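You operate a simulated robot arm through the tools that you are given. There is no shell and no other tool.

Carry out the task below with a simulated robot arm. There is one attempt and no reset: what you move stays moved.

Task
Fit the 60 uF capacitor to the test compressor and try it.
Fine: seat it in the ring, tighten the clamp knob, free the lock, start, and switch off once it runs clean.

The check looks at the end state, three seconds after you hand in, the way a careful person would. Anything else that was tipped, shoved, dropped, spilled or broken makes it a failure.

Robot
A 6-joint arm with a two-finger parallel gripper, fixed in place. Base frame: the origin is at the foot of the arm, x ahead of it, y to its left, z up; the work surface is at about z = 0.86. Units: m, rad, N and s.
Its first joint turns from -2.897 to 2.897 rad. Payload 3.91 kg.
Tool frame: the origin (TCP) lies between the finger pads and is the grasp point; the fingertips stand 0.03 m ahead of it; z points along the fingers, y is the line along which they close. The gripper opens to 0.11 m. The fingers are 0.02 m wide and 0.01 m thick; the gripper's body (0.048 by 0.112 m) begins 0.055 m behind the TCP.
Orientation is that of the tool frame in the base frame, as a unit quaternion [w, x, y, z]. With the fingers straight down and closing along the base's y, the tool's x points along the base's -x, its y along +y and its z along -z.

Tools
- The arm moves only by the tool play_rows. Its argument "motion" is a list of rows, each a list of 7 numbers: the shift along the tool's x, y, z in units of 25 mm (1.0 is 25 mm), then the turn, a rotation vector about the tool's x, y, z in units of 8 degrees (1.0 is 8 degrees), then the gripper command, from -1 (shut) to 1 (fully open), values between in proportion. In form: [[x, y, z, ax, ay, az, gripper], ...]. A call has 1 to 20 rows; each row shifts and turns the commanded pose from where the row before left it, along the tool's axes as they then stand. A call with a number of a shift or a turn outside -1 to 1 is refused whole. Rows are played at 5 a second. More than 0.05 m and 0.15 rad between two rows, or a gripper value outside its range, and nothing of the call is played. Where a pose cannot be reached the arm comes as near as it can. A force on the tool above 90 N (or 10 N above the force at the start of the call, whichever is more), or a blocked arm, ends the call early, and 0.2 s more pass. The fingers move at their own pace (about 0.108 m/s each) and stop on an object; they squeeze with about 42 N. The grip force told is the motor's: it shows also when the fingers shut on nothing. Time passes only in rows, and 0.2 s behind the last, so rows that do not move let the fingers close. It gives the time, the measured TCP pose, the force on the tool (base axes), the opening and the grip force at its end, in the units of the frame above (readings bear some noise), with the torque about the TCP (base axes, N m) and any sound that the robot's microphone picked up.
- Cameras (640 x 400 px; columns grow to the right, rows downward): "scene" is fixed at [0.0393, -0.6619, 1.476]; the picture's right is [0.74, -0.67, 0.00], its down [-0.35, -0.38, -0.86] and it looks along [0.58, 0.63, -0.52] (base axes); focal length 318 px, centre (320, 200). "wrist" rides on the gripper at [0.072, 0.017, -0.103] in the tool frame; the picture's right is [-0.23, 0.97, 0.00], its down [-0.76, -0.18, -0.62] and it looks along [-0.61, -0.14, 0.78] (tool axes); focal length 222 px, centre (320, 200). There is no depth. A picture from a camera that has moved, and an enlarged one, comes with that camera's place and axes in the base frame and with its lens. The place of the scene camera against the robot may be out by one fixed shift of up to 0.025 m in any direction.
- snapshot(camera): a new picture of that camera. It takes no simulated time.
- zoom(camera, box): a new picture of the part [left, top, right, bottom] of that camera's present view, enlarged. It takes no simulated time.
- sign_off(): hands the job in; it is judged then, once.

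Nothing tells you positions but the pictures and the camera data. Unless the task says otherwise, let go and move clear before handing in.

The tools are called as a command line: name --pt "numbers of a row" for each row, then --argument value for the rest, lists and objects as JSON in quotes. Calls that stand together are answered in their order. play_rows: Moves the arm, as the interface text tells. Its arguments: {"type":"object","properties":{"motion":{"type":"array","items":{"type":"array","items":{"type":"number"}}}},"required":["motion"]} The other tools are called the same way: snapshot (camera) takes a picture; zoom (camera, box) takes an enlarged picture of a part of a camera's view; sign_off () hands the job in.

At the start:

```text
clock: 0.0
position: [0.6048, -0.2522, 1.1906]
orientation: [0.0, 0.0, 1.0, 0.0]
force: [0.4, -0.4, 0.4]
torque: [0.0, 0.01, -0.02]
opening: 0.1101
gripper_force: 0.0
```

scene: 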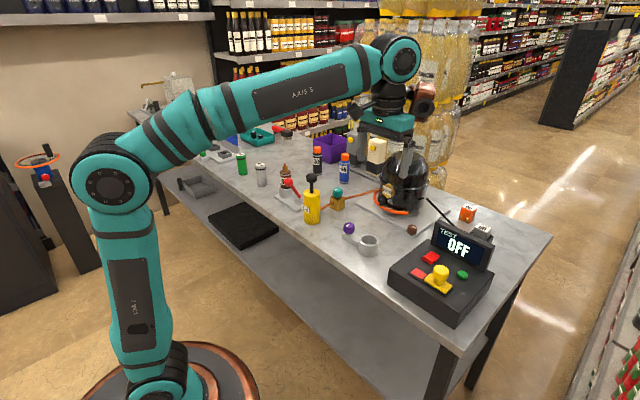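
wrist: 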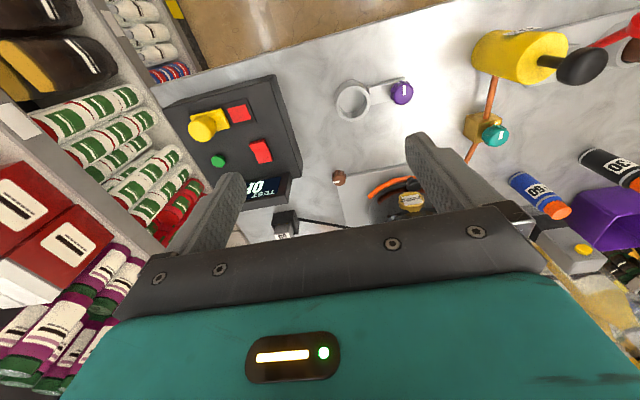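

I see a table with a test panel (reading OFF), a grey ring with a purple clamp knob, a compressor, and several cylindrical capacitors. I'll zoom in to read the labels before I move anything.

zoom --camera "scene" --box '[380, 180, 540, 330]'

zoom --camera "scene" --box '[220, 120, 380, 260]'

zoom --camera "scene" --box '[320, 120, 460, 260]'

zoom --camera "wrist" --box '[160, 60, 420, 240]'

zoom --camera "wrist" --box '[440, 10, 640, 280]'

```text
2.67 times, centred on (460, 255) of scene
camera zoom: at [0.0393, -0.6619, 1.476], right [0.74, -0.67, 0.0], down [-0.35, -0.38, -0.86], along [0.58, 0.63, -0.52], focal length 849 px, centre (-53, 53)
```

zoom: 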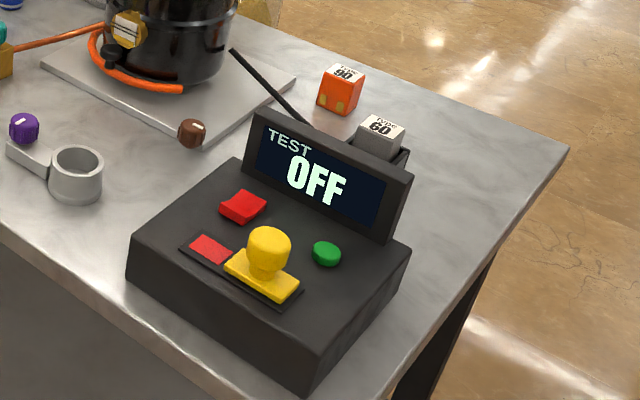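

```text
2.86 times, centred on (300, 190) of scene
camera zoom: at [0.0393, -0.6619, 1.476], right [0.74, -0.67, 0.0], down [-0.35, -0.38, -0.86], along [0.58, 0.63, -0.52], focal length 910 px, centre (377, 229)
```

zoom: 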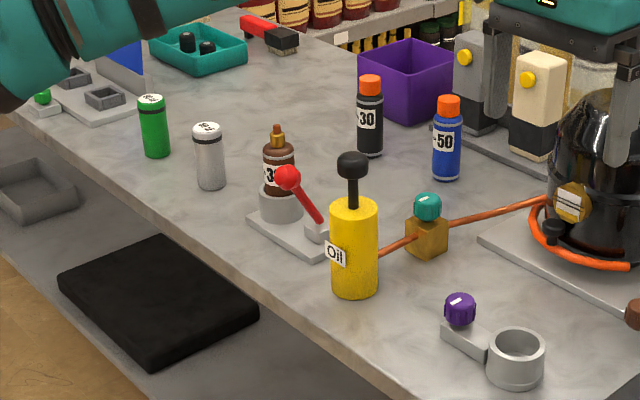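

```text
2.86 times, centred on (390, 190) of scene
camera zoom: at [0.0393, -0.6619, 1.476], right [0.74, -0.67, 0.0], down [-0.35, -0.38, -0.86], along [0.58, 0.63, -0.52], focal length 910 px, centre (120, 229)
```

zoom: 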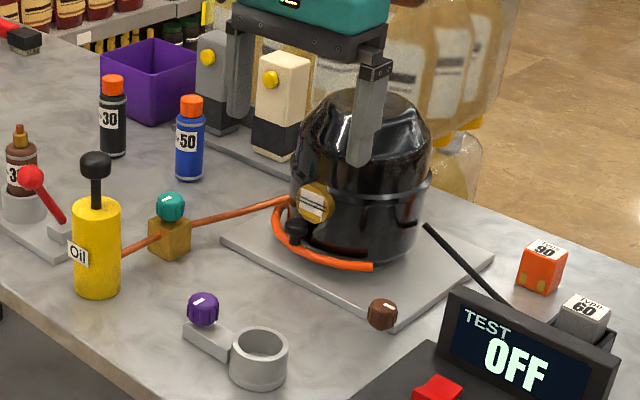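

```text
2.22 times, centred on (290, 150) of wrist
camera zoom: at [0.5312, -0.236, 1.2926], right [0.23, 0.97, 0.0], down [0.76, -0.18, 0.62], along [0.61, -0.14, -0.78], focal length 494 px, centre (387, 311)
```

zoom: 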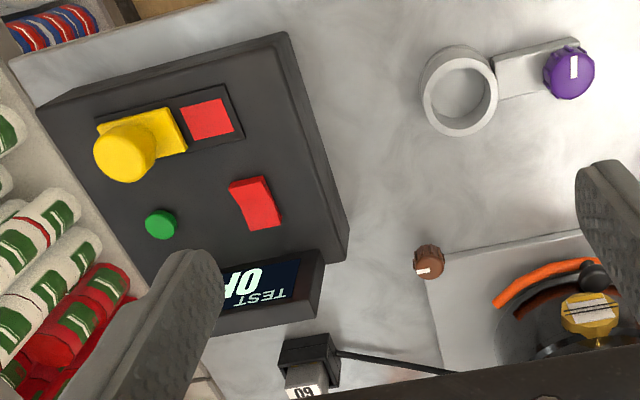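

```text
1.48 times, centred on (540, 145) of wrist
camera zoom: at [0.5312, -0.236, 1.2926], right [0.23, 0.97, 0.0], down [0.76, -0.18, 0.62], along [0.61, -0.14, -0.78], focal length 329 px, centre (-6, 282)
```

zoom: 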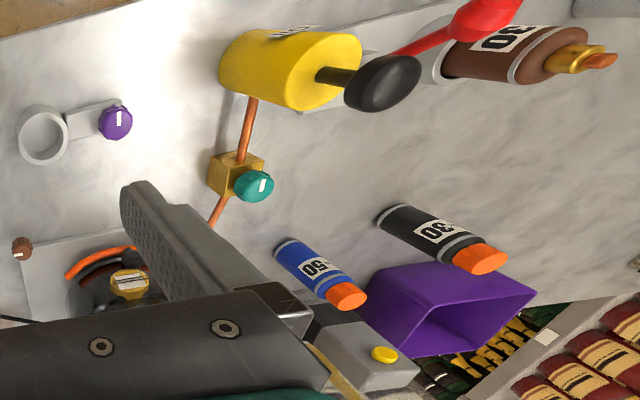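

There are many similar items here. I'll enlarge the labels further to find the 60 uF capacitor.

zoom --camera "scene" --box '[230, 145, 300, 190]'

zoom --camera "scene" --box '[270, 155, 350, 230]'

zoom --camera "scene" --box '[300, 135, 360, 190]'

zoom --camera "scene" --box '[140, 120, 260, 200]'

zoom --camera "scene" --box '[0, 120, 120, 220]'

zoom --camera "scene" --box '[440, 190, 510, 250]'

zoom --camera "scene" --box '[330, 100, 440, 180]'

```text
8.89 times, centred on (265, 168) of scene
camera zoom: at [0.0393, -0.6619, 1.476], right [0.74, -0.67, 0.0], down [-0.35, -0.38, -0.86], along [0.58, 0.63, -0.52], focal length 2831 px, centre (809, 489)
```

zoom: 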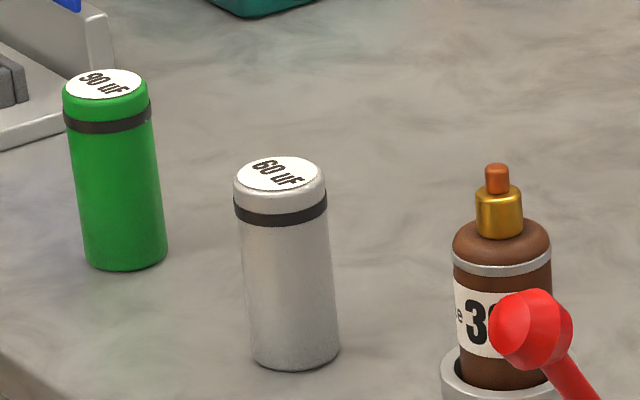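

```text
5.33 times, centred on (310, 192) of scene
camera zoom: at [0.0393, -0.6619, 1.476], right [0.74, -0.67, 0.0], down [-0.35, -0.38, -0.86], along [0.58, 0.63, -0.52], focal length 1699 px, centre (373, 240)
```

zoom: 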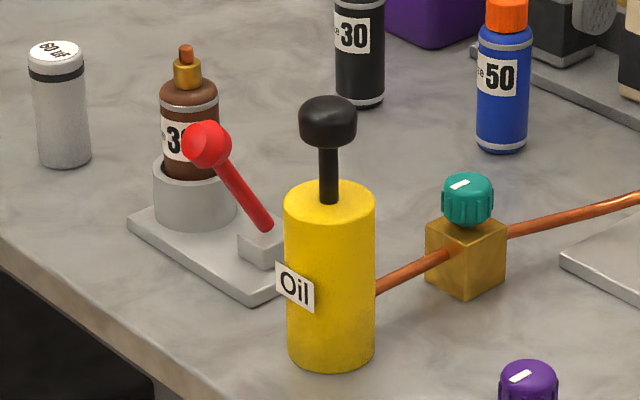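

```text
7.27 times, centred on (330, 162) of scene
camera zoom: at [0.0393, -0.6619, 1.476], right [0.74, -0.67, 0.0], down [-0.35, -0.38, -0.86], along [0.58, 0.63, -0.52], focal length 2316 px, centre (247, 473)
```

zoom: 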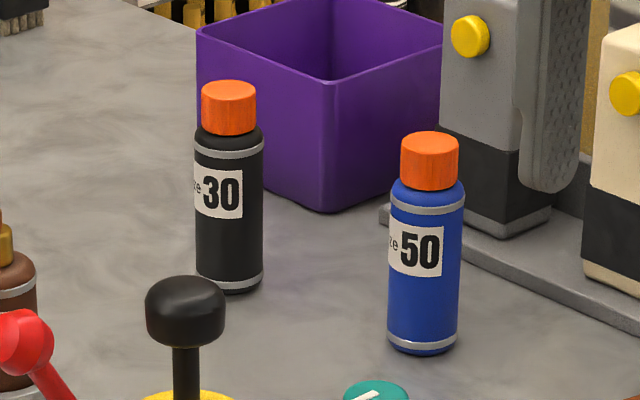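

```text
5.00 times, centred on (200, 160) of scene
camera zoom: at [0.0393, -0.6619, 1.476], right [0.74, -0.67, 0.0], down [-0.35, -0.38, -0.86], along [0.58, 0.63, -0.52], focal length 1592 px, centre (920, 400)
```

zoom: 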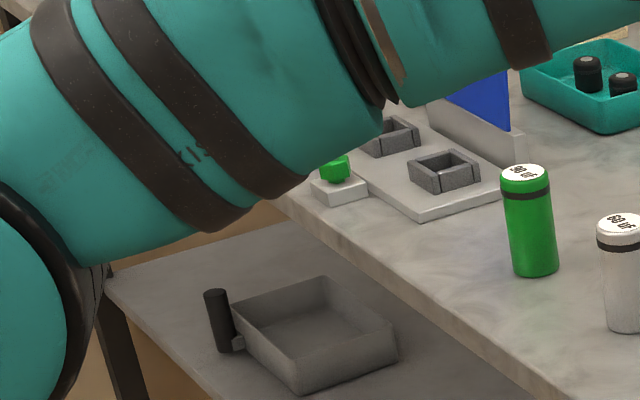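

```text
4.00 times, centred on (60, 170) of scene
camera zoom: at [0.0393, -0.6619, 1.476], right [0.74, -0.67, 0.0], down [-0.35, -0.38, -0.86], along [0.58, 0.63, -0.52], focal length 1274 px, centre (1360, 320)
```

zoom: 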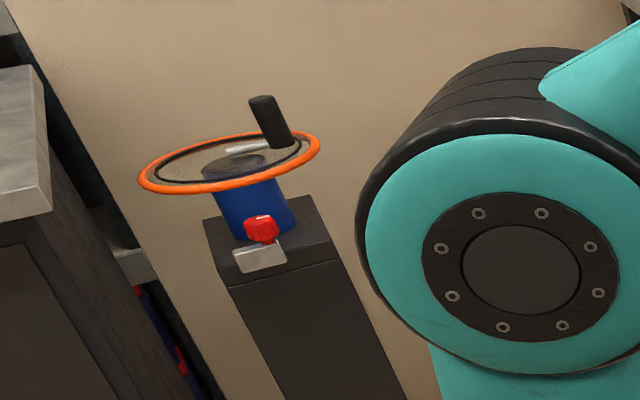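

```text
6.67 times, centred on (475, 220) of scene
camera zoom: at [0.0393, -0.6619, 1.476], right [0.74, -0.67, 0.0], down [-0.35, -0.38, -0.86], along [0.58, 0.63, -0.52], focal length 2123 px, centre (-713, 67)
```

zoom: 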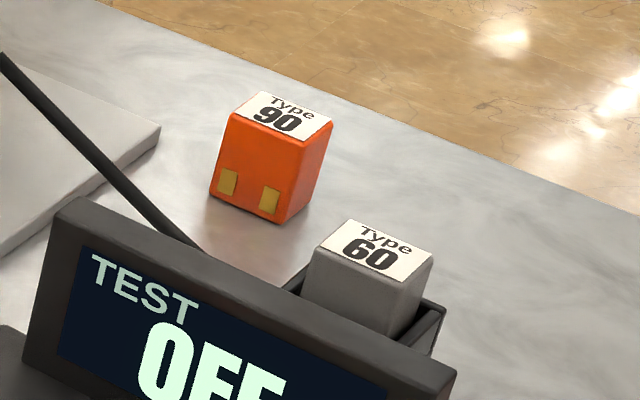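

```text
5.00 times, centred on (385, 140) of scene
camera zoom: at [0.0393, -0.6619, 1.476], right [0.74, -0.67, 0.0], down [-0.35, -0.38, -0.86], along [0.58, 0.63, -0.52], focal length 1592 px, centre (-5, 500)
```

zoom: 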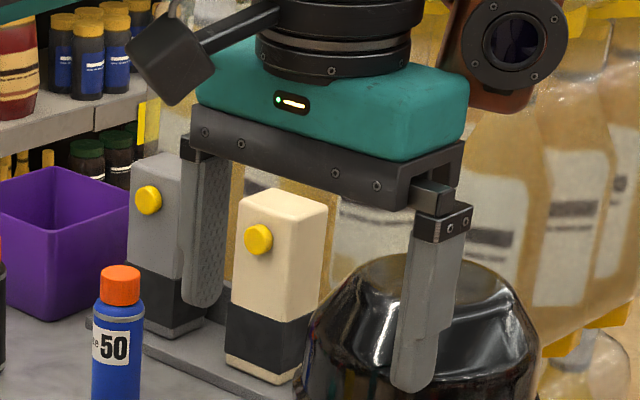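

The silver cylinder is the 60 uF capacitor (the green one is 90 uF), and a Type 60 relay is already in its socket. I take the ring to be near (0.64, -0.20) and the panel near (0.67, -0.43). I'll move to get a better wrist-camera view of the panel.

play_rows --pt "1 -1 0 0 0 0 1" --pt "1 -1 0 0 0 0 1" --pt "1 -1 0 0 0 0 1" --pt "1 -1 0 0 0 0 1" --pt "1 -1 0 0 0 0 1" --pt "0 0 0 0 0 0 1" --pt "0 0 0 0 0 0 1"

snapshot --camera "wrist"

snapshot --camera "scene"

```text
clock: 1.6
position: [0.4761, -0.376, 1.1931]
orientation: [0.001, 0.0, 1.0, 0.0]
force: [-0.3, 0.2, -0.1]
torque: [-0.01, 0.01, 0.0]
opening: 0.1102
gripper_force: 0.0
```

```text
taken
camera wrist: at [0.4036, -0.3587, 1.2951], right [0.23, 0.97, 0.0], down [0.76, -0.18, 0.62], along [0.61, -0.14, -0.78], focal length 222 px, centre (320, 200)
```

wrist: 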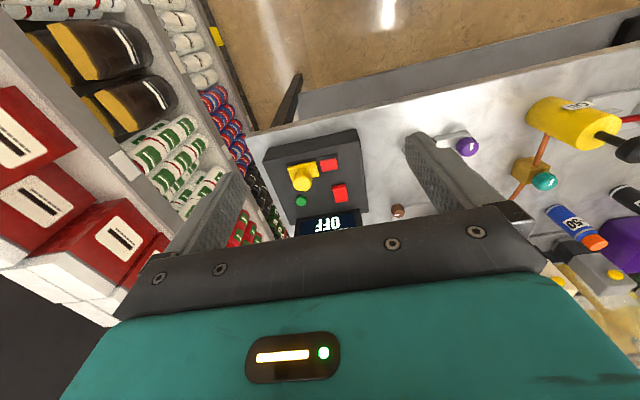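

```text
taken
```

scene: 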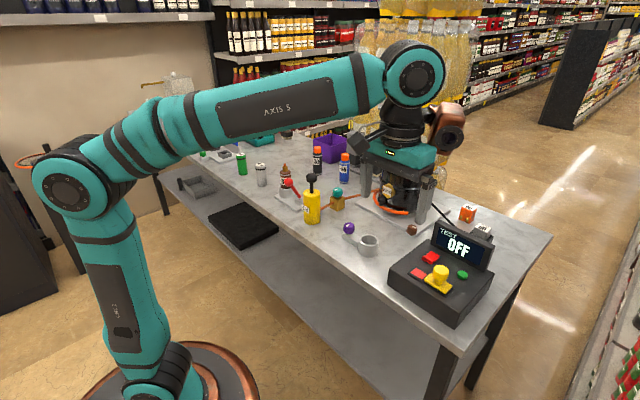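

The panel is now between the fingers in the wrist view. I'll zoom in on its controls and on the ring.

zoom --camera "wrist" --box '[255, 125, 375, 240]'

zoom --camera "scene" --box '[385, 240, 495, 320]'

zoom --camera "scene" --box '[335, 210, 395, 260]'

```text
3.48 times, centred on (315, 182) of wrist
camera zoom: at [0.4036, -0.3587, 1.2951], right [0.23, 0.97, 0.0], down [0.76, -0.18, 0.62], along [0.61, -0.14, -0.78], focal length 773 px, centre (337, 261)
```

zoom: 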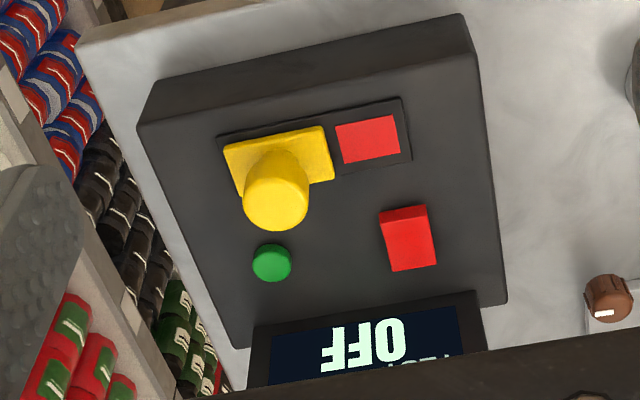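

```text
5.00 times, centred on (440, 280) of scene
camera zoom: at [0.0393, -0.6619, 1.476], right [0.74, -0.67, 0.0], down [-0.35, -0.38, -0.86], along [0.58, 0.63, -0.52], focal length 1592 px, centre (-280, -200)
```

zoom: 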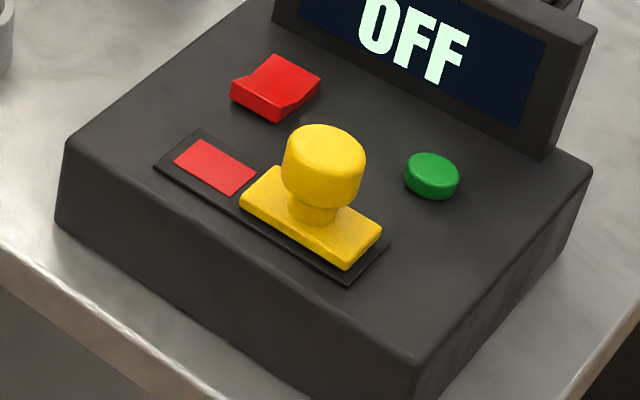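

```text
8.00 times, centred on (365, 235) of scene
camera zoom: at [0.0393, -0.6619, 1.476], right [0.74, -0.67, 0.0], down [-0.35, -0.38, -0.86], along [0.58, 0.63, -0.52], focal length 2548 px, centre (-40, -80)
```

zoom: 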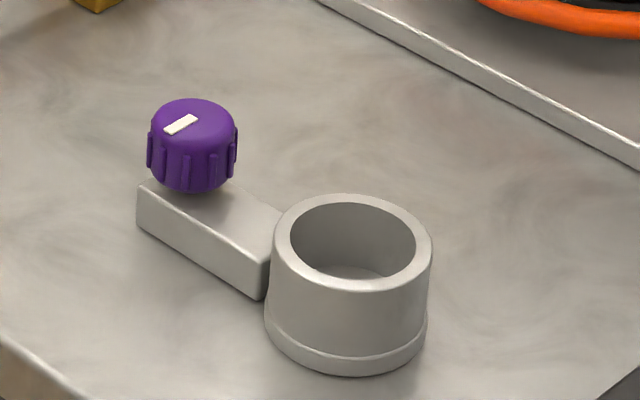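

The yellow slide with the red flag showing looks like the lock, green is start, and the red rocker is off. Next I'll travel at a safe height to the silver 60 uF capacitor near (0.63, 0.33).

play_rows --pt "0 1 0 0 0 0 1" --pt "0 1 0 0 0 0 1" --pt "0 1 0 0 0 0 1" --pt "0 1 0 0 0 0 1" --pt "0 1 0 0 0 0 1" --pt "0 1 0 0 0 0 1" --pt "0 1 0 0 0 0 1" --pt "0 1 0 0 0 0 1" --pt "0 1 0 0 0 0 1" --pt "0 1 0 0 0 0 1" --pt "0 1 0 0 0 0 1" --pt "0 1 0 0 0 0 1" --pt "0 1 0 0 0 0 1" --pt "0 1 0 0 0 0 1" --pt "0 1 0 0 0 0 1" --pt "0 1 0 0 0 0 1" --pt "0 1 0 0 0 0 1" --pt "0 1 0 0 0 0 1" --pt "0 1 0 0 0 0 1" --pt "0 0 0 0 0 0 1"

play_rows --pt "0 1 0 0 0 0 1" --pt "0 1 0 0 0 0 1" --pt "0 1 0 0 0 0 1" --pt "0 1 0 0 0 0 1" --pt "0 1 0 0 0 0 1" --pt "-1 1 0 0 0 0 1" --pt "-1 1 0 0 0 0 1" --pt "-1 1 0 0 0 0 1" --pt "-1 1 0 0 0 0 1" --pt "0 0 0 0 0 0 1" --pt "0 0 0 0 0 0 1"

snapshot --camera "wrist"

snapshot --camera "scene"

```text
clock: 5.8
position: [0.4784, 0.0978, 1.1911]
orientation: [0.001, 0.0, 1.0, 0.0]
force: [0.1, 0.1, 0.4]
torque: [0.0, 0.02, -0.04]
opening: 0.11
gripper_force: 0.0
```

```text
clock: 8.2
position: [0.5795, 0.3224, 1.1922]
orientation: [0.001, -0.001, 1.0, 0.0]
force: [-0.2, 0.5, -0.6]
torque: [-0.01, -0.02, 0.0]
opening: 0.1101
gripper_force: 0.2
```

```text
taken
camera wrist: at [0.5067, 0.3396, 1.294], right [0.23, 0.97, 0.0], down [0.76, -0.18, 0.62], along [0.61, -0.14, -0.78], focal length 222 px, centre (320, 200)
```

wrist: 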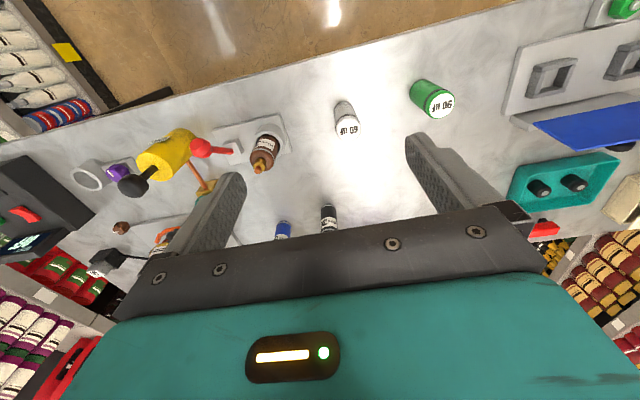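

```text
taken
```

scene: 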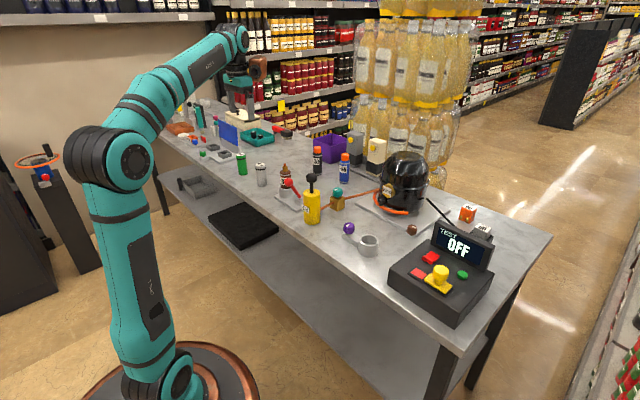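

The silver 60 uF cap shows just above centre in the wrist view. I'll zoom in to locate it accurately.

zoom --camera "wrist" --box '[300, 75, 396, 135]'

zoom --camera "wrist" --box '[60, 100, 300, 250]'

```text
6.67 times, centred on (348, 105) of wrist
camera zoom: at [0.5067, 0.3396, 1.294], right [0.23, 0.97, 0.0], down [0.76, -0.18, 0.62], along [0.61, -0.14, -0.78], focal length 1481 px, centre (133, 833)
```

zoom: 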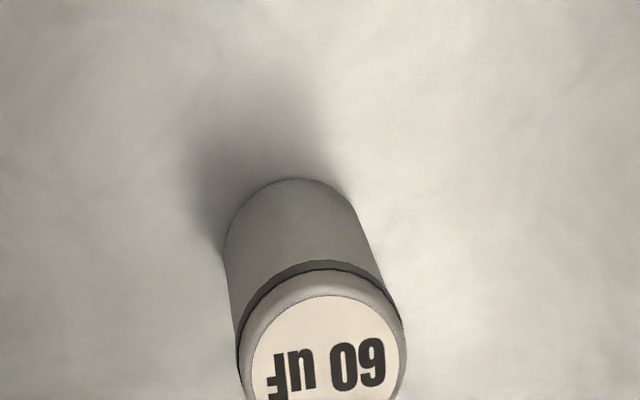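

```text
2.67 times, centred on (180, 175) of wrist
camera zoom: at [0.5067, 0.3396, 1.294], right [0.23, 0.97, 0.0], down [0.76, -0.18, 0.62], along [0.61, -0.14, -0.78], focal length 592 px, centre (693, 267)
```

zoom: 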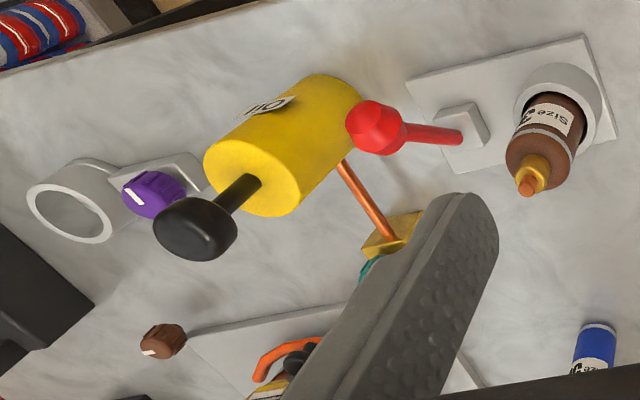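

I need the full top disc in frame, so I'll zoom slightly lower.

zoom --camera "wrist" --box '[310, 90, 390, 140]'

```text
8.00 times, centred on (350, 115) of wrist
camera zoom: at [0.5067, 0.3396, 1.294], right [0.23, 0.97, 0.0], down [0.76, -0.18, 0.62], along [0.61, -0.14, -0.78], focal length 1777 px, centre (80, 880)
```

zoom: 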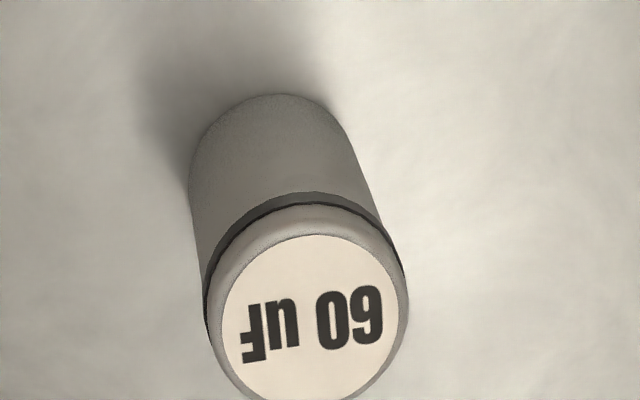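

The cap top centre works out at about (0.647, 0.355), with its top at z ≈ 0.95. I'll move above it and recheck before going down.

play_rows --pt "-0.9 0.44 1 0 0 0 1" --pt "-0.9 0.44 1 0 0 0 1" --pt "-0.9 0.43 1 0 0 0 1" --pt "0 0 1 0 0 0 1" --pt "0 0 1 0 0 0 1" --pt "0 0 0 0 0 0 1" --pt "0 0 0 0 0 0 1"

snapshot --camera "wrist"

snapshot --camera "scene"

```text
clock: 9.8
position: [0.6475, 0.356, 1.0658]
orientation: [0.0, 0.0, 1.0, -0.001]
force: [-0.5, -0.3, -0.4]
torque: [-0.02, 0.0, 0.03]
opening: 0.1102
gripper_force: 0.1
```

```text
taken
camera wrist: at [0.575, 0.3718, 1.167], right [0.23, 0.97, 0.0], down [0.76, -0.18, 0.62], along [0.61, -0.14, -0.78], focal length 222 px, centre (320, 200)
```

wrist: 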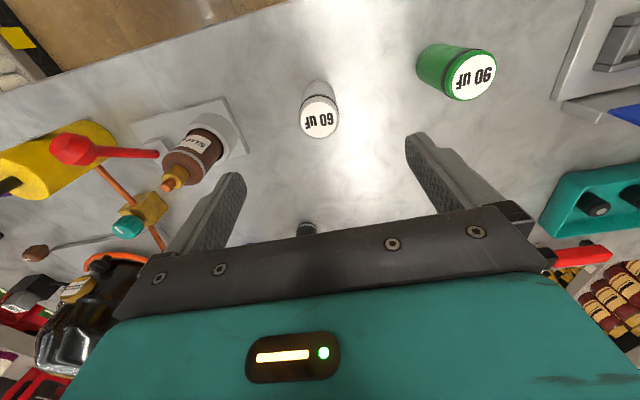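

```text
taken
```

scene: 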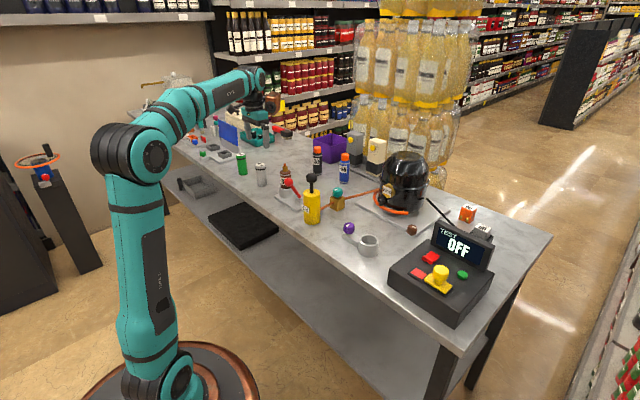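

The recheck puts the cap right under the tool at (0.648, 0.356), with its top at about 0.951. I'll descend to TCP z ≈ 0.945 and close the gripper gently.

play_rows --pt "0 0 1 0 0 0 1" --pt "0 0 1 0 0 0 1" --pt "0 0 1 0 0 0 1" --pt "0 0 1 0 0 0 1" --pt "0 0 0.84 0 0 0 1" --pt "0 0 0 0 0 0 1" --pt "0 0 0 0 0 0 1"

snapshot --camera "wrist"

```text
clock: 11.4
position: [0.6476, 0.3559, 0.9446]
orientation: [0.001, 0.0, 1.0, 0.0]
force: [-0.3, -0.2, -0.8]
torque: [0.0, -0.01, 0.01]
opening: 0.11
gripper_force: 0.0
```

```text
taken
camera wrist: at [0.5746, 0.3719, 1.0471], right [0.23, 0.97, 0.0], down [0.76, -0.18, 0.62], along [0.61, -0.14, -0.78], focal length 222 px, centre (320, 200)
```

wrist: 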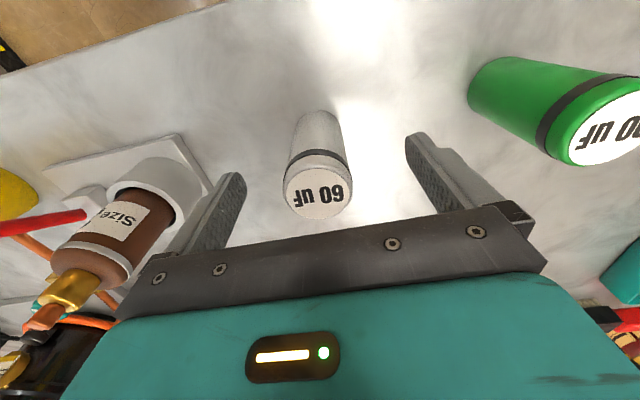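

The cap is centred between the fingers in y and about 3 mm towards -x of the TCP. I'll correct that and close.

play_rows --pt "0.12 0 0 0 0 0 1" --pt "0 0 0 0 0 0 0.3" --pt "0 0 0 0 0 0 -0.2" --pt "0 0 0 0 0 0 -1" --pt "0 0 0 0 0 0 -1" --pt "0 0 0 0 0 0 -1" --pt "0 0 0 0 0 0 -1"

snapshot --camera "wrist"

```text
clock: 13.0
position: [0.6449, 0.3553, 0.9444]
orientation: [0.002, 0.0, 1.0, 0.0]
force: [0.6, 0.4, -1.4]
torque: [-0.04, 0.01, 0.0]
opening: 0.0389
gripper_force: 42.1
```

```text
taken
camera wrist: at [0.5717, 0.3719, 1.0467], right [0.23, 0.97, 0.0], down [0.76, -0.18, 0.62], along [0.61, -0.14, -0.78], focal length 222 px, centre (320, 200)
```

wrist: 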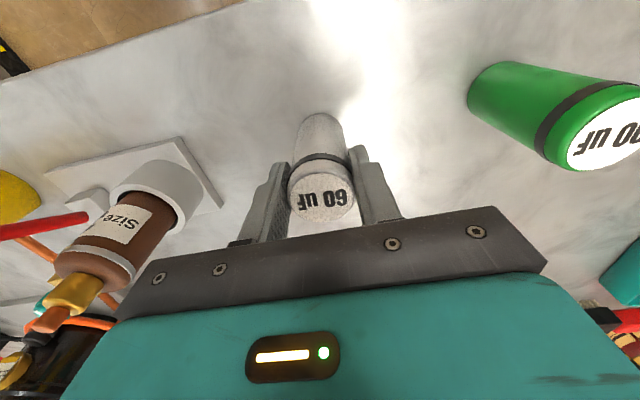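

The capacitor is gripped (opening 0.039, grip 42 N). I'll lift it clear and carry it towards the ring above the tall pump.

play_rows --pt "0 0 -0.5 0 0 0 -1" --pt "0 0 -1 0 0 0 -1" --pt "0 0 -1 0 0 0 -1" --pt "0 0 -1 0 0 0 -1" --pt "0 0 -1 0 0 0 -1" --pt "0 0 -1 0 0 0 -1" --pt "0 0 -1 0 0 0 -1" --pt "0 0 -1 0 0 0 -1" --pt "0 0 -1 0 0 0 -1" --pt "0 0 -1 0 0 0 -1" --pt "0 0 -0.5 0 0 0 -1" --pt "0 0 0 0 0 0 -1"

snapshot --camera "wrist"

play_rows --pt "0.1 -0.5 0 0 0 0 -1" --pt "0.1 -1 0 0 0 0 -1" --pt "0.1 -1 0 0 0 0 -1" --pt "0.1 -1 0 0 0 0 -1" --pt "0.1 -1 0 0 0 0 -1" --pt "0.1 -1 0 0 0 0 -1" --pt "0.1 -1 0 0 0 0 -1" --pt "0.1 -1 0 0 0 0 -1" --pt "0.1 -1 0 0 0 0 -1" --pt "0.1 -1 0 0 0 0 -1" --pt "0.1 -1 0 0 0 0 -1" --pt "0.1 -1 0 0 0 0 -1" --pt "0.1 -1 0 0 0 0 -1" --pt "0.1 -1 0 0 0 0 -1" --pt "0.1 -1 0 0 0 0 -1" --pt "0.1 -1 0 0 0 0 -1" --pt "0.1 -1 0 0 0 0 -1" --pt "0.1 -1 0 0 0 0 -1" --pt "0.1 -1 0 0 0 0 -1" --pt "0 0 0 0 0 0 -1"

play_rows --pt "0 -1 0 0 0 0 -1" --pt "0 -1 0 0 0 0 -1" --pt "0 -1 0 0 0 0 -1" --pt "0 -0.8 0 0 0 0 -1" --pt "0 0 0 0 0 0 -1" --pt "0 0 0 0 0 0 -1"

snapshot --camera "wrist"

snapshot --camera "scene"

```text
clock: 15.6
position: [0.6419, 0.3549, 1.1936]
orientation: [0.001, 0.001, 1.0, 0.0]
force: [-0.3, -0.5, -0.7]
torque: [0.01, 0.03, 0.0]
opening: 0.0387
gripper_force: 41.8
```

```text
taken
camera wrist: at [0.5701, 0.3717, 1.296], right [0.23, 0.97, 0.0], down [0.76, -0.18, 0.62], along [0.61, -0.14, -0.78], focal length 222 px, centre (320, 200)
```

wrist: 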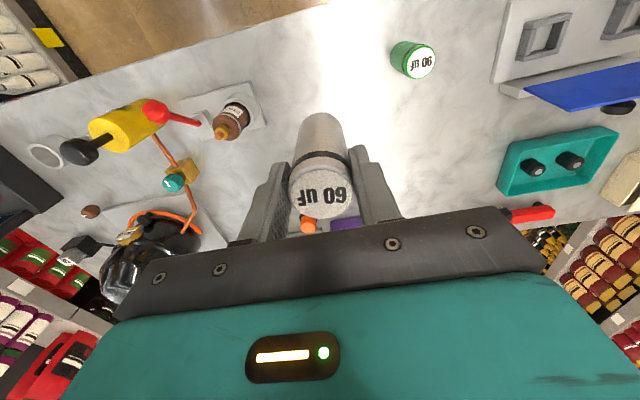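

```text
clock: 19.8
position: [0.596, -0.1076, 1.1928]
orientation: [0.001, 0.001, 1.0, 0.002]
force: [0.1, -0.4, -1.6]
torque: [-0.01, -0.01, 0.0]
opening: 0.0387
gripper_force: 41.6
```

```text
clock: 21.2
position: [0.5949, -0.2026, 1.1932]
orientation: [0.001, 0.0, 1.0, 0.0]
force: [-0.2, 0.9, -1.3]
torque: [0.0, -0.02, -0.01]
opening: 0.0387
gripper_force: 42.1
```

```text
taken
camera wrist: at [0.5235, -0.1855, 1.2957], right [0.23, 0.97, 0.0], down [0.76, -0.18, 0.62], along [0.61, -0.14, -0.78], focal length 222 px, centre (320, 200)
```

wrist: 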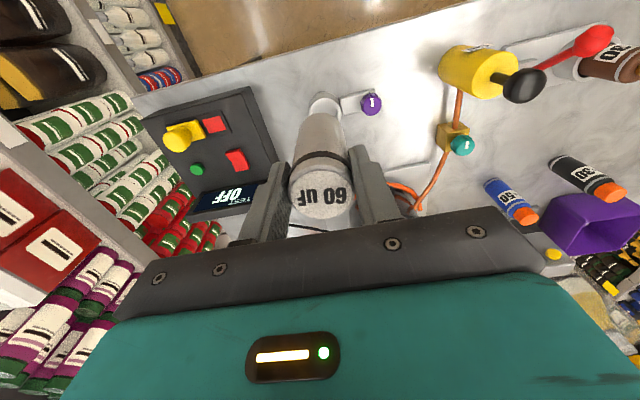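

```text
taken
```

scene: 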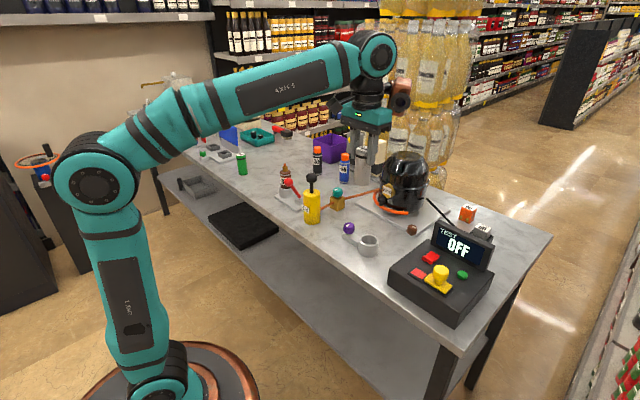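

The cap is hanging well above the bench and partly hides the ring. I'll zoom in and shift slightly aside to see the ring fully.

play_rows --pt "0 1 0 0 0 0 -1" --pt "0 1 0 0 0 0 -1" --pt "0 0.4 0 0 0 0 -1" --pt "0 0 0 0 0 0 -1" --pt "0 0 0 0 0 0 -1"

zoom --camera "wrist" --box '[230, 70, 342, 140]'

zoom --camera "wrist" --box '[260, 110, 390, 230]'

```text
clock: 22.4
position: [0.5962, -0.1432, 1.1958]
orientation: [0.002, 0.0, 1.0, 0.0]
force: [-0.3, 0.1, -1.7]
torque: [-0.01, 0.0, 0.03]
opening: 0.0387
gripper_force: 41.6
```

```text
5.71 times, centred on (286, 105) of wrist
camera zoom: at [0.5238, -0.1257, 1.2973], right [0.23, 0.97, 0.0], down [0.76, -0.18, 0.62], along [0.61, -0.14, -0.78], focal length 1269 px, centre (514, 743)
```

zoom: 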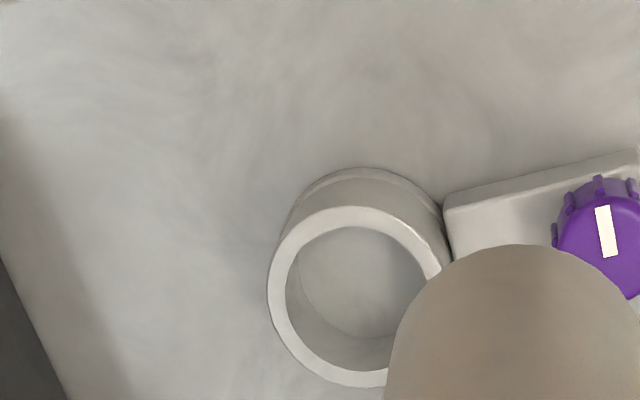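

```text
3.33 times, centred on (325, 170) of wrist
camera zoom: at [0.5238, -0.1257, 1.2973], right [0.23, 0.97, 0.0], down [0.76, -0.18, 0.62], along [0.61, -0.14, -0.78], focal length 740 px, centre (303, 300)
```

zoom: 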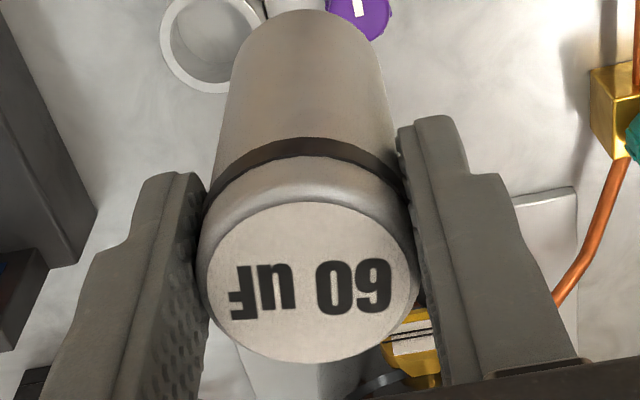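

The ring centre comes out at about (0.648, -0.204), with roughly 3 mm clearance per side. I'll move over it, with the cap bottom about 5 cm above the rim, and compare alignment in both cameras.

play_rows --pt "-0.68 -0.82 0 0 0 0 -1" --pt "-0.68 -0.82 0 0 0 0 -1" --pt "-0.67 -0.81 0 0 0 0 -1" --pt "0 0 1 0 0 0 -1" --pt "0 0 1 0 0 0 -1" --pt "0 0 1 0 0 0 -1" --pt "0 0 1 0 0 0 -1" --pt "0 0 1 0 0 0 -1" --pt "0 0 1 0 0 0 -1" --pt "0 0 0.63 0 0 0 -1" --pt "0 0 0 0 0 0 -1" --pt "0 0 0 0 0 0 -1"

snapshot --camera "wrist"

zoom --camera "wrist" --box '[250, 60, 410, 160]'

zoom --camera "scene" --box '[320, 170, 416, 270]'

```text
clock: 25.0
position: [0.6464, -0.2049, 1.0307]
orientation: [0.001, 0.0, 1.0, 0.0]
force: [0.2, -0.1, -0.9]
torque: [-0.02, 0.0, -0.01]
opening: 0.0388
gripper_force: 42.8
```

```text
taken
camera wrist: at [0.5734, -0.1889, 1.1327], right [0.23, 0.97, 0.0], down [0.76, -0.18, 0.62], along [0.61, -0.14, -0.78], focal length 222 px, centre (320, 200)
```

wrist: 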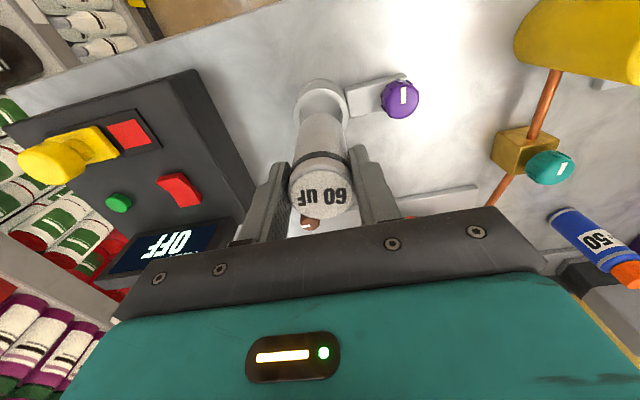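

```text
4.00 times, centred on (330, 110) of wrist
camera zoom: at [0.5734, -0.1889, 1.1327], right [0.23, 0.97, 0.0], down [0.76, -0.18, 0.62], along [0.61, -0.14, -0.78], focal length 888 px, centre (280, 560)
```

zoom: 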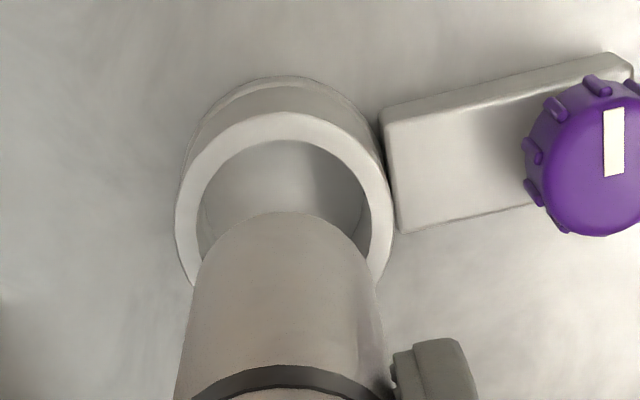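

```text
4.00 times, centred on (368, 220) of scene
camera zoom: at [0.0393, -0.6619, 1.476], right [0.74, -0.67, 0.0], down [-0.35, -0.38, -0.86], along [0.58, 0.63, -0.52], focal length 1274 px, centre (128, 120)
```

zoom: 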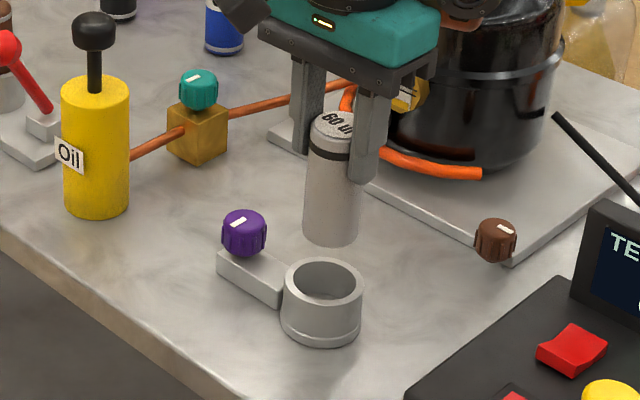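

In the wrist view the cap and ring line up in y, but x still needs care. I'll lower until the cap's bottom is about 10 mm above the rim, so parallax shrinks, and look again.

play_rows --pt "0 0 0.5 0 0 0 -1" --pt "0 0 0.5 0 0 0 -1" --pt "0 0 0.4 0 0 0 -1" --pt "0 0 0 0 0 0 -1" --pt "0 0 0 0 0 0 -1"

zoom --camera "wrist" --box '[270, 65, 382, 135]'

zoom --camera "scene" --box '[345, 205, 393, 265]'

```text
clock: 26.2
position: [0.6475, -0.2035, 0.9954]
orientation: [0.001, 0.0, 1.0, 0.0]
force: [0.0, -0.4, -0.8]
torque: [-0.01, 0.0, 0.02]
opening: 0.0386
gripper_force: 41.9
```

```text
5.71 times, centred on (326, 100) of wrist
camera zoom: at [0.5741, -0.1873, 1.0973], right [0.23, 0.97, 0.0], down [0.76, -0.18, 0.62], along [0.61, -0.14, -0.78], focal length 1269 px, centre (286, 771)
```

zoom: 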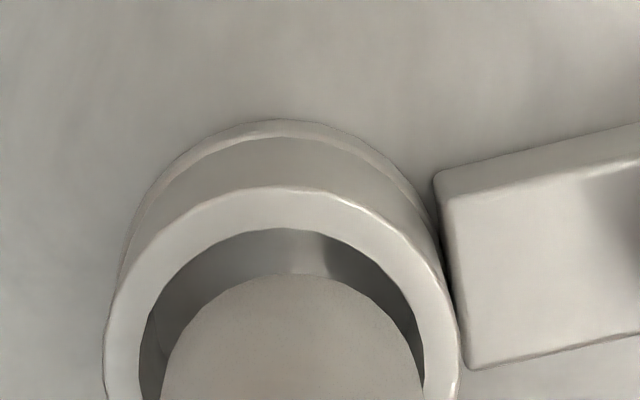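

```text
6.67 times, centred on (369, 235) of scene
camera zoom: at [0.0393, -0.6619, 1.476], right [0.74, -0.67, 0.0], down [-0.35, -0.38, -0.86], along [0.58, 0.63, -0.52], focal length 2123 px, centre (-7, -33)
```

zoom: 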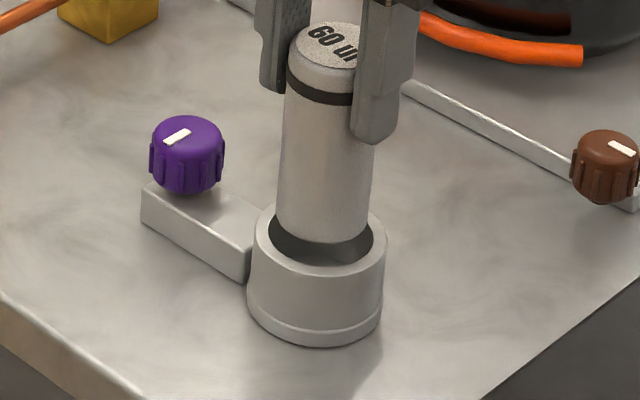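

Cap and ring agree to within about 1–2 mm. I'll shift 1.2 mm in -y and lower the cap into the ring in small steps; the force limit will stop the arm on contact.

play_rows --pt "-0.02 -0.05 0 0 0 0 -1" --pt "0 0 0.3 0 0 0 -1" --pt "0 0 0.3 0 0 0 -1" --pt "0 0 0.3 0 0 0 -1" --pt "0 0 0 0 0 0 -1"

zoom --camera "wrist" --box '[270, 65, 382, 135]'

zoom --camera "scene" --box '[345, 205, 393, 265]'

```text
clock: 27.4
position: [0.6491, -0.203, 0.9708]
orientation: [0.001, -0.001, 1.0, 0.001]
force: [0.1, 0.2, -0.5]
torque: [-0.02, 0.01, 0.0]
opening: 0.0385
gripper_force: 42.2
```

```text
5.71 times, centred on (326, 100) of wrist
camera zoom: at [0.5755, -0.1873, 1.0731], right [0.23, 0.97, 0.0], down [0.76, -0.18, 0.62], along [0.61, -0.14, -0.78], focal length 1269 px, centre (286, 771)
```

zoom: 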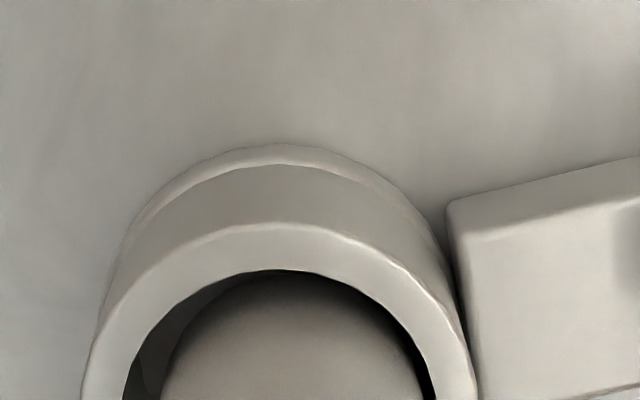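

```text
6.67 times, centred on (369, 235) of scene
camera zoom: at [0.0393, -0.6619, 1.476], right [0.74, -0.67, 0.0], down [-0.35, -0.38, -0.86], along [0.58, 0.63, -0.52], focal length 2123 px, centre (-7, -33)
```

zoom: 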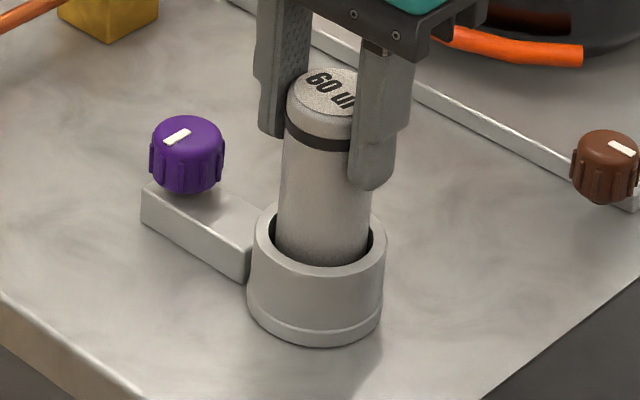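

The cap's lower end is inside the rim with no contact force. I'll nudge another 1.8 mm in -y to centre it and continue down slowly.

play_rows --pt "0 -0.07 0 0 0 0 -1" --pt "0 0 0.25 0 0 0 -1" --pt "0 0 0.25 0 0 0 -1" --pt "0 0 0.15 0 0 0 -1" --pt "0 0 0.1 0 0 0 -1" --pt "0 0 0 0 0 0 -1"

zoom --camera "scene" --box '[345, 205, 393, 265]'

snapshot --camera "wrist"

```text
clock: 28.8
position: [0.6496, -0.2044, 0.9536]
orientation: [0.002, -0.001, 1.0, -0.001]
force: [2.9, -0.3, 26.9]
torque: [0.03, -0.29, -0.03]
opening: 0.0389
gripper_force: 41.5
```

```text
6.67 times, centred on (369, 235) of scene
camera zoom: at [0.0393, -0.6619, 1.476], right [0.74, -0.67, 0.0], down [-0.35, -0.38, -0.86], along [0.58, 0.63, -0.52], focal length 2123 px, centre (-7, -33)
```

zoom: 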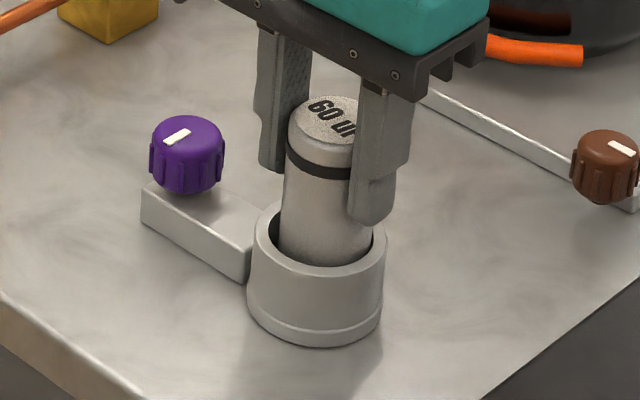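

```text
taken
camera wrist: at [0.5751, -0.1894, 1.0556], right [0.23, 0.97, 0.0], down [0.76, -0.18, 0.63], along [0.61, -0.14, -0.78], focal length 222 px, centre (320, 200)
```

wrist: 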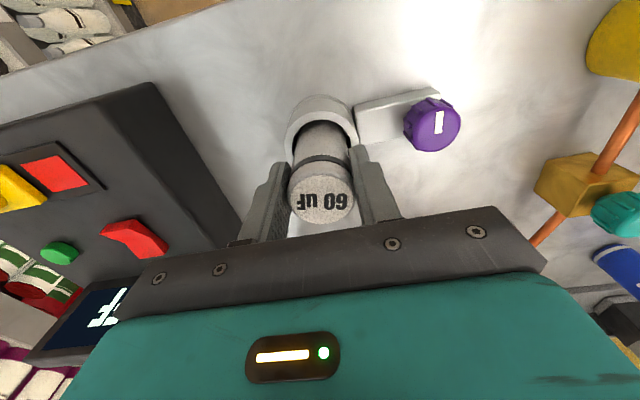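

The cap has bottomed out in the ring: 27 N upward with the cap bottom at z ≈ 0.869, which matches the ring floor. I'll ease the pressure, open slightly and lift off straight up.

play_rows --pt "0 0 -0.1 0 0 0 -1" --pt "0 0 0 0 0 0 -0.1" --pt "0 0 0 0 0 0 0.2" --pt "0 0 0 0 0 0 0.2" --pt "0 0 -0.3 0 0 0 0.2" --pt "0 0 -1 0 0 0 0.2" --pt "0 0 -1 0 0 0 0.2" --pt "0 0 -1 0 0 0 0.2" --pt "0 0 0 0 0 0 0.2"

snapshot --camera "wrist"

zoom --camera "scene" --box '[325, 190, 405, 265]'

```text
clock: 30.8
position: [0.6488, -0.2052, 1.0396]
orientation: [0.001, -0.001, 1.0, 0.0]
force: [0.9, 0.9, -0.2]
torque: [0.04, 0.0, -0.01]
opening: 0.066
gripper_force: 0.0
```

```text
taken
camera wrist: at [0.5757, -0.1896, 1.1409], right [0.23, 0.97, 0.0], down [0.76, -0.18, 0.62], along [0.61, -0.14, -0.78], focal length 222 px, centre (320, 200)
```

wrist: 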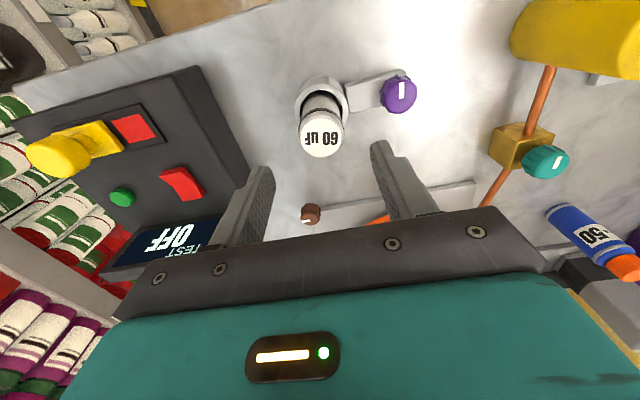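

```text
5.33 times, centred on (365, 228) of scene
camera zoom: at [0.0393, -0.6619, 1.476], right [0.74, -0.67, 0.0], down [-0.35, -0.38, -0.86], along [0.58, 0.63, -0.52], focal length 1699 px, centre (80, 53)
```

zoom: 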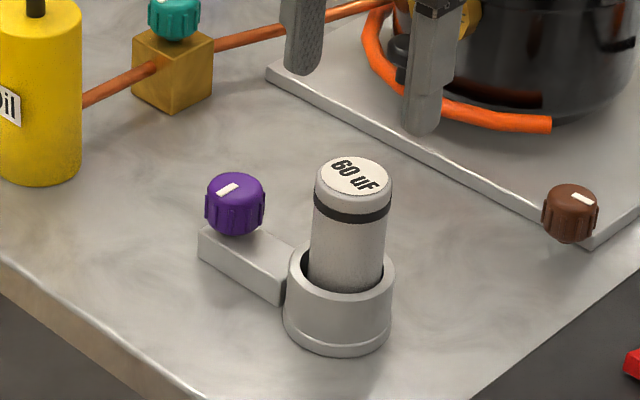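

The 60 uF cap stands upright in the ring. Next is the purple clamp knob, so I'll locate it precisely.

zoom --camera "wrist" --box '[350, 60, 446, 120]'

zoom --camera "scene" --box '[333, 210, 365, 250]'

```text
6.67 times, centred on (398, 90) of wrist
camera zoom: at [0.5757, -0.1896, 1.1409], right [0.23, 0.97, 0.0], down [0.76, -0.18, 0.62], along [0.61, -0.14, -0.78], focal length 1481 px, centre (-200, 933)
```

zoom: 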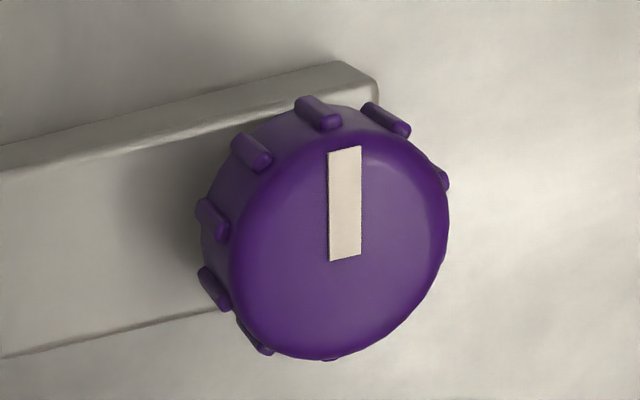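

```text
10.00 times, centred on (349, 230) of scene
camera zoom: at [0.0393, -0.6619, 1.476], right [0.74, -0.67, 0.0], down [-0.35, -0.38, -0.86], along [0.58, 0.63, -0.52], focal length 3185 px, centre (30, -100)
```

zoom: 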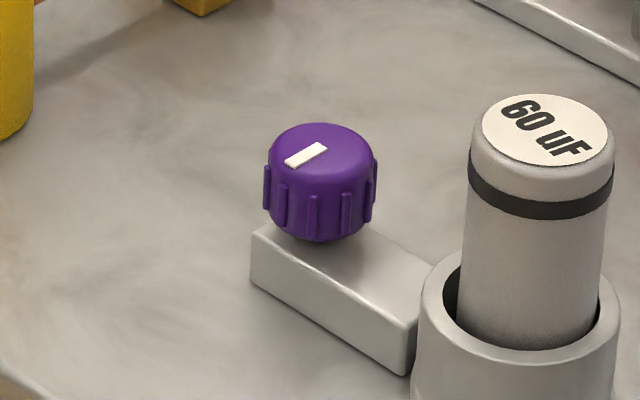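

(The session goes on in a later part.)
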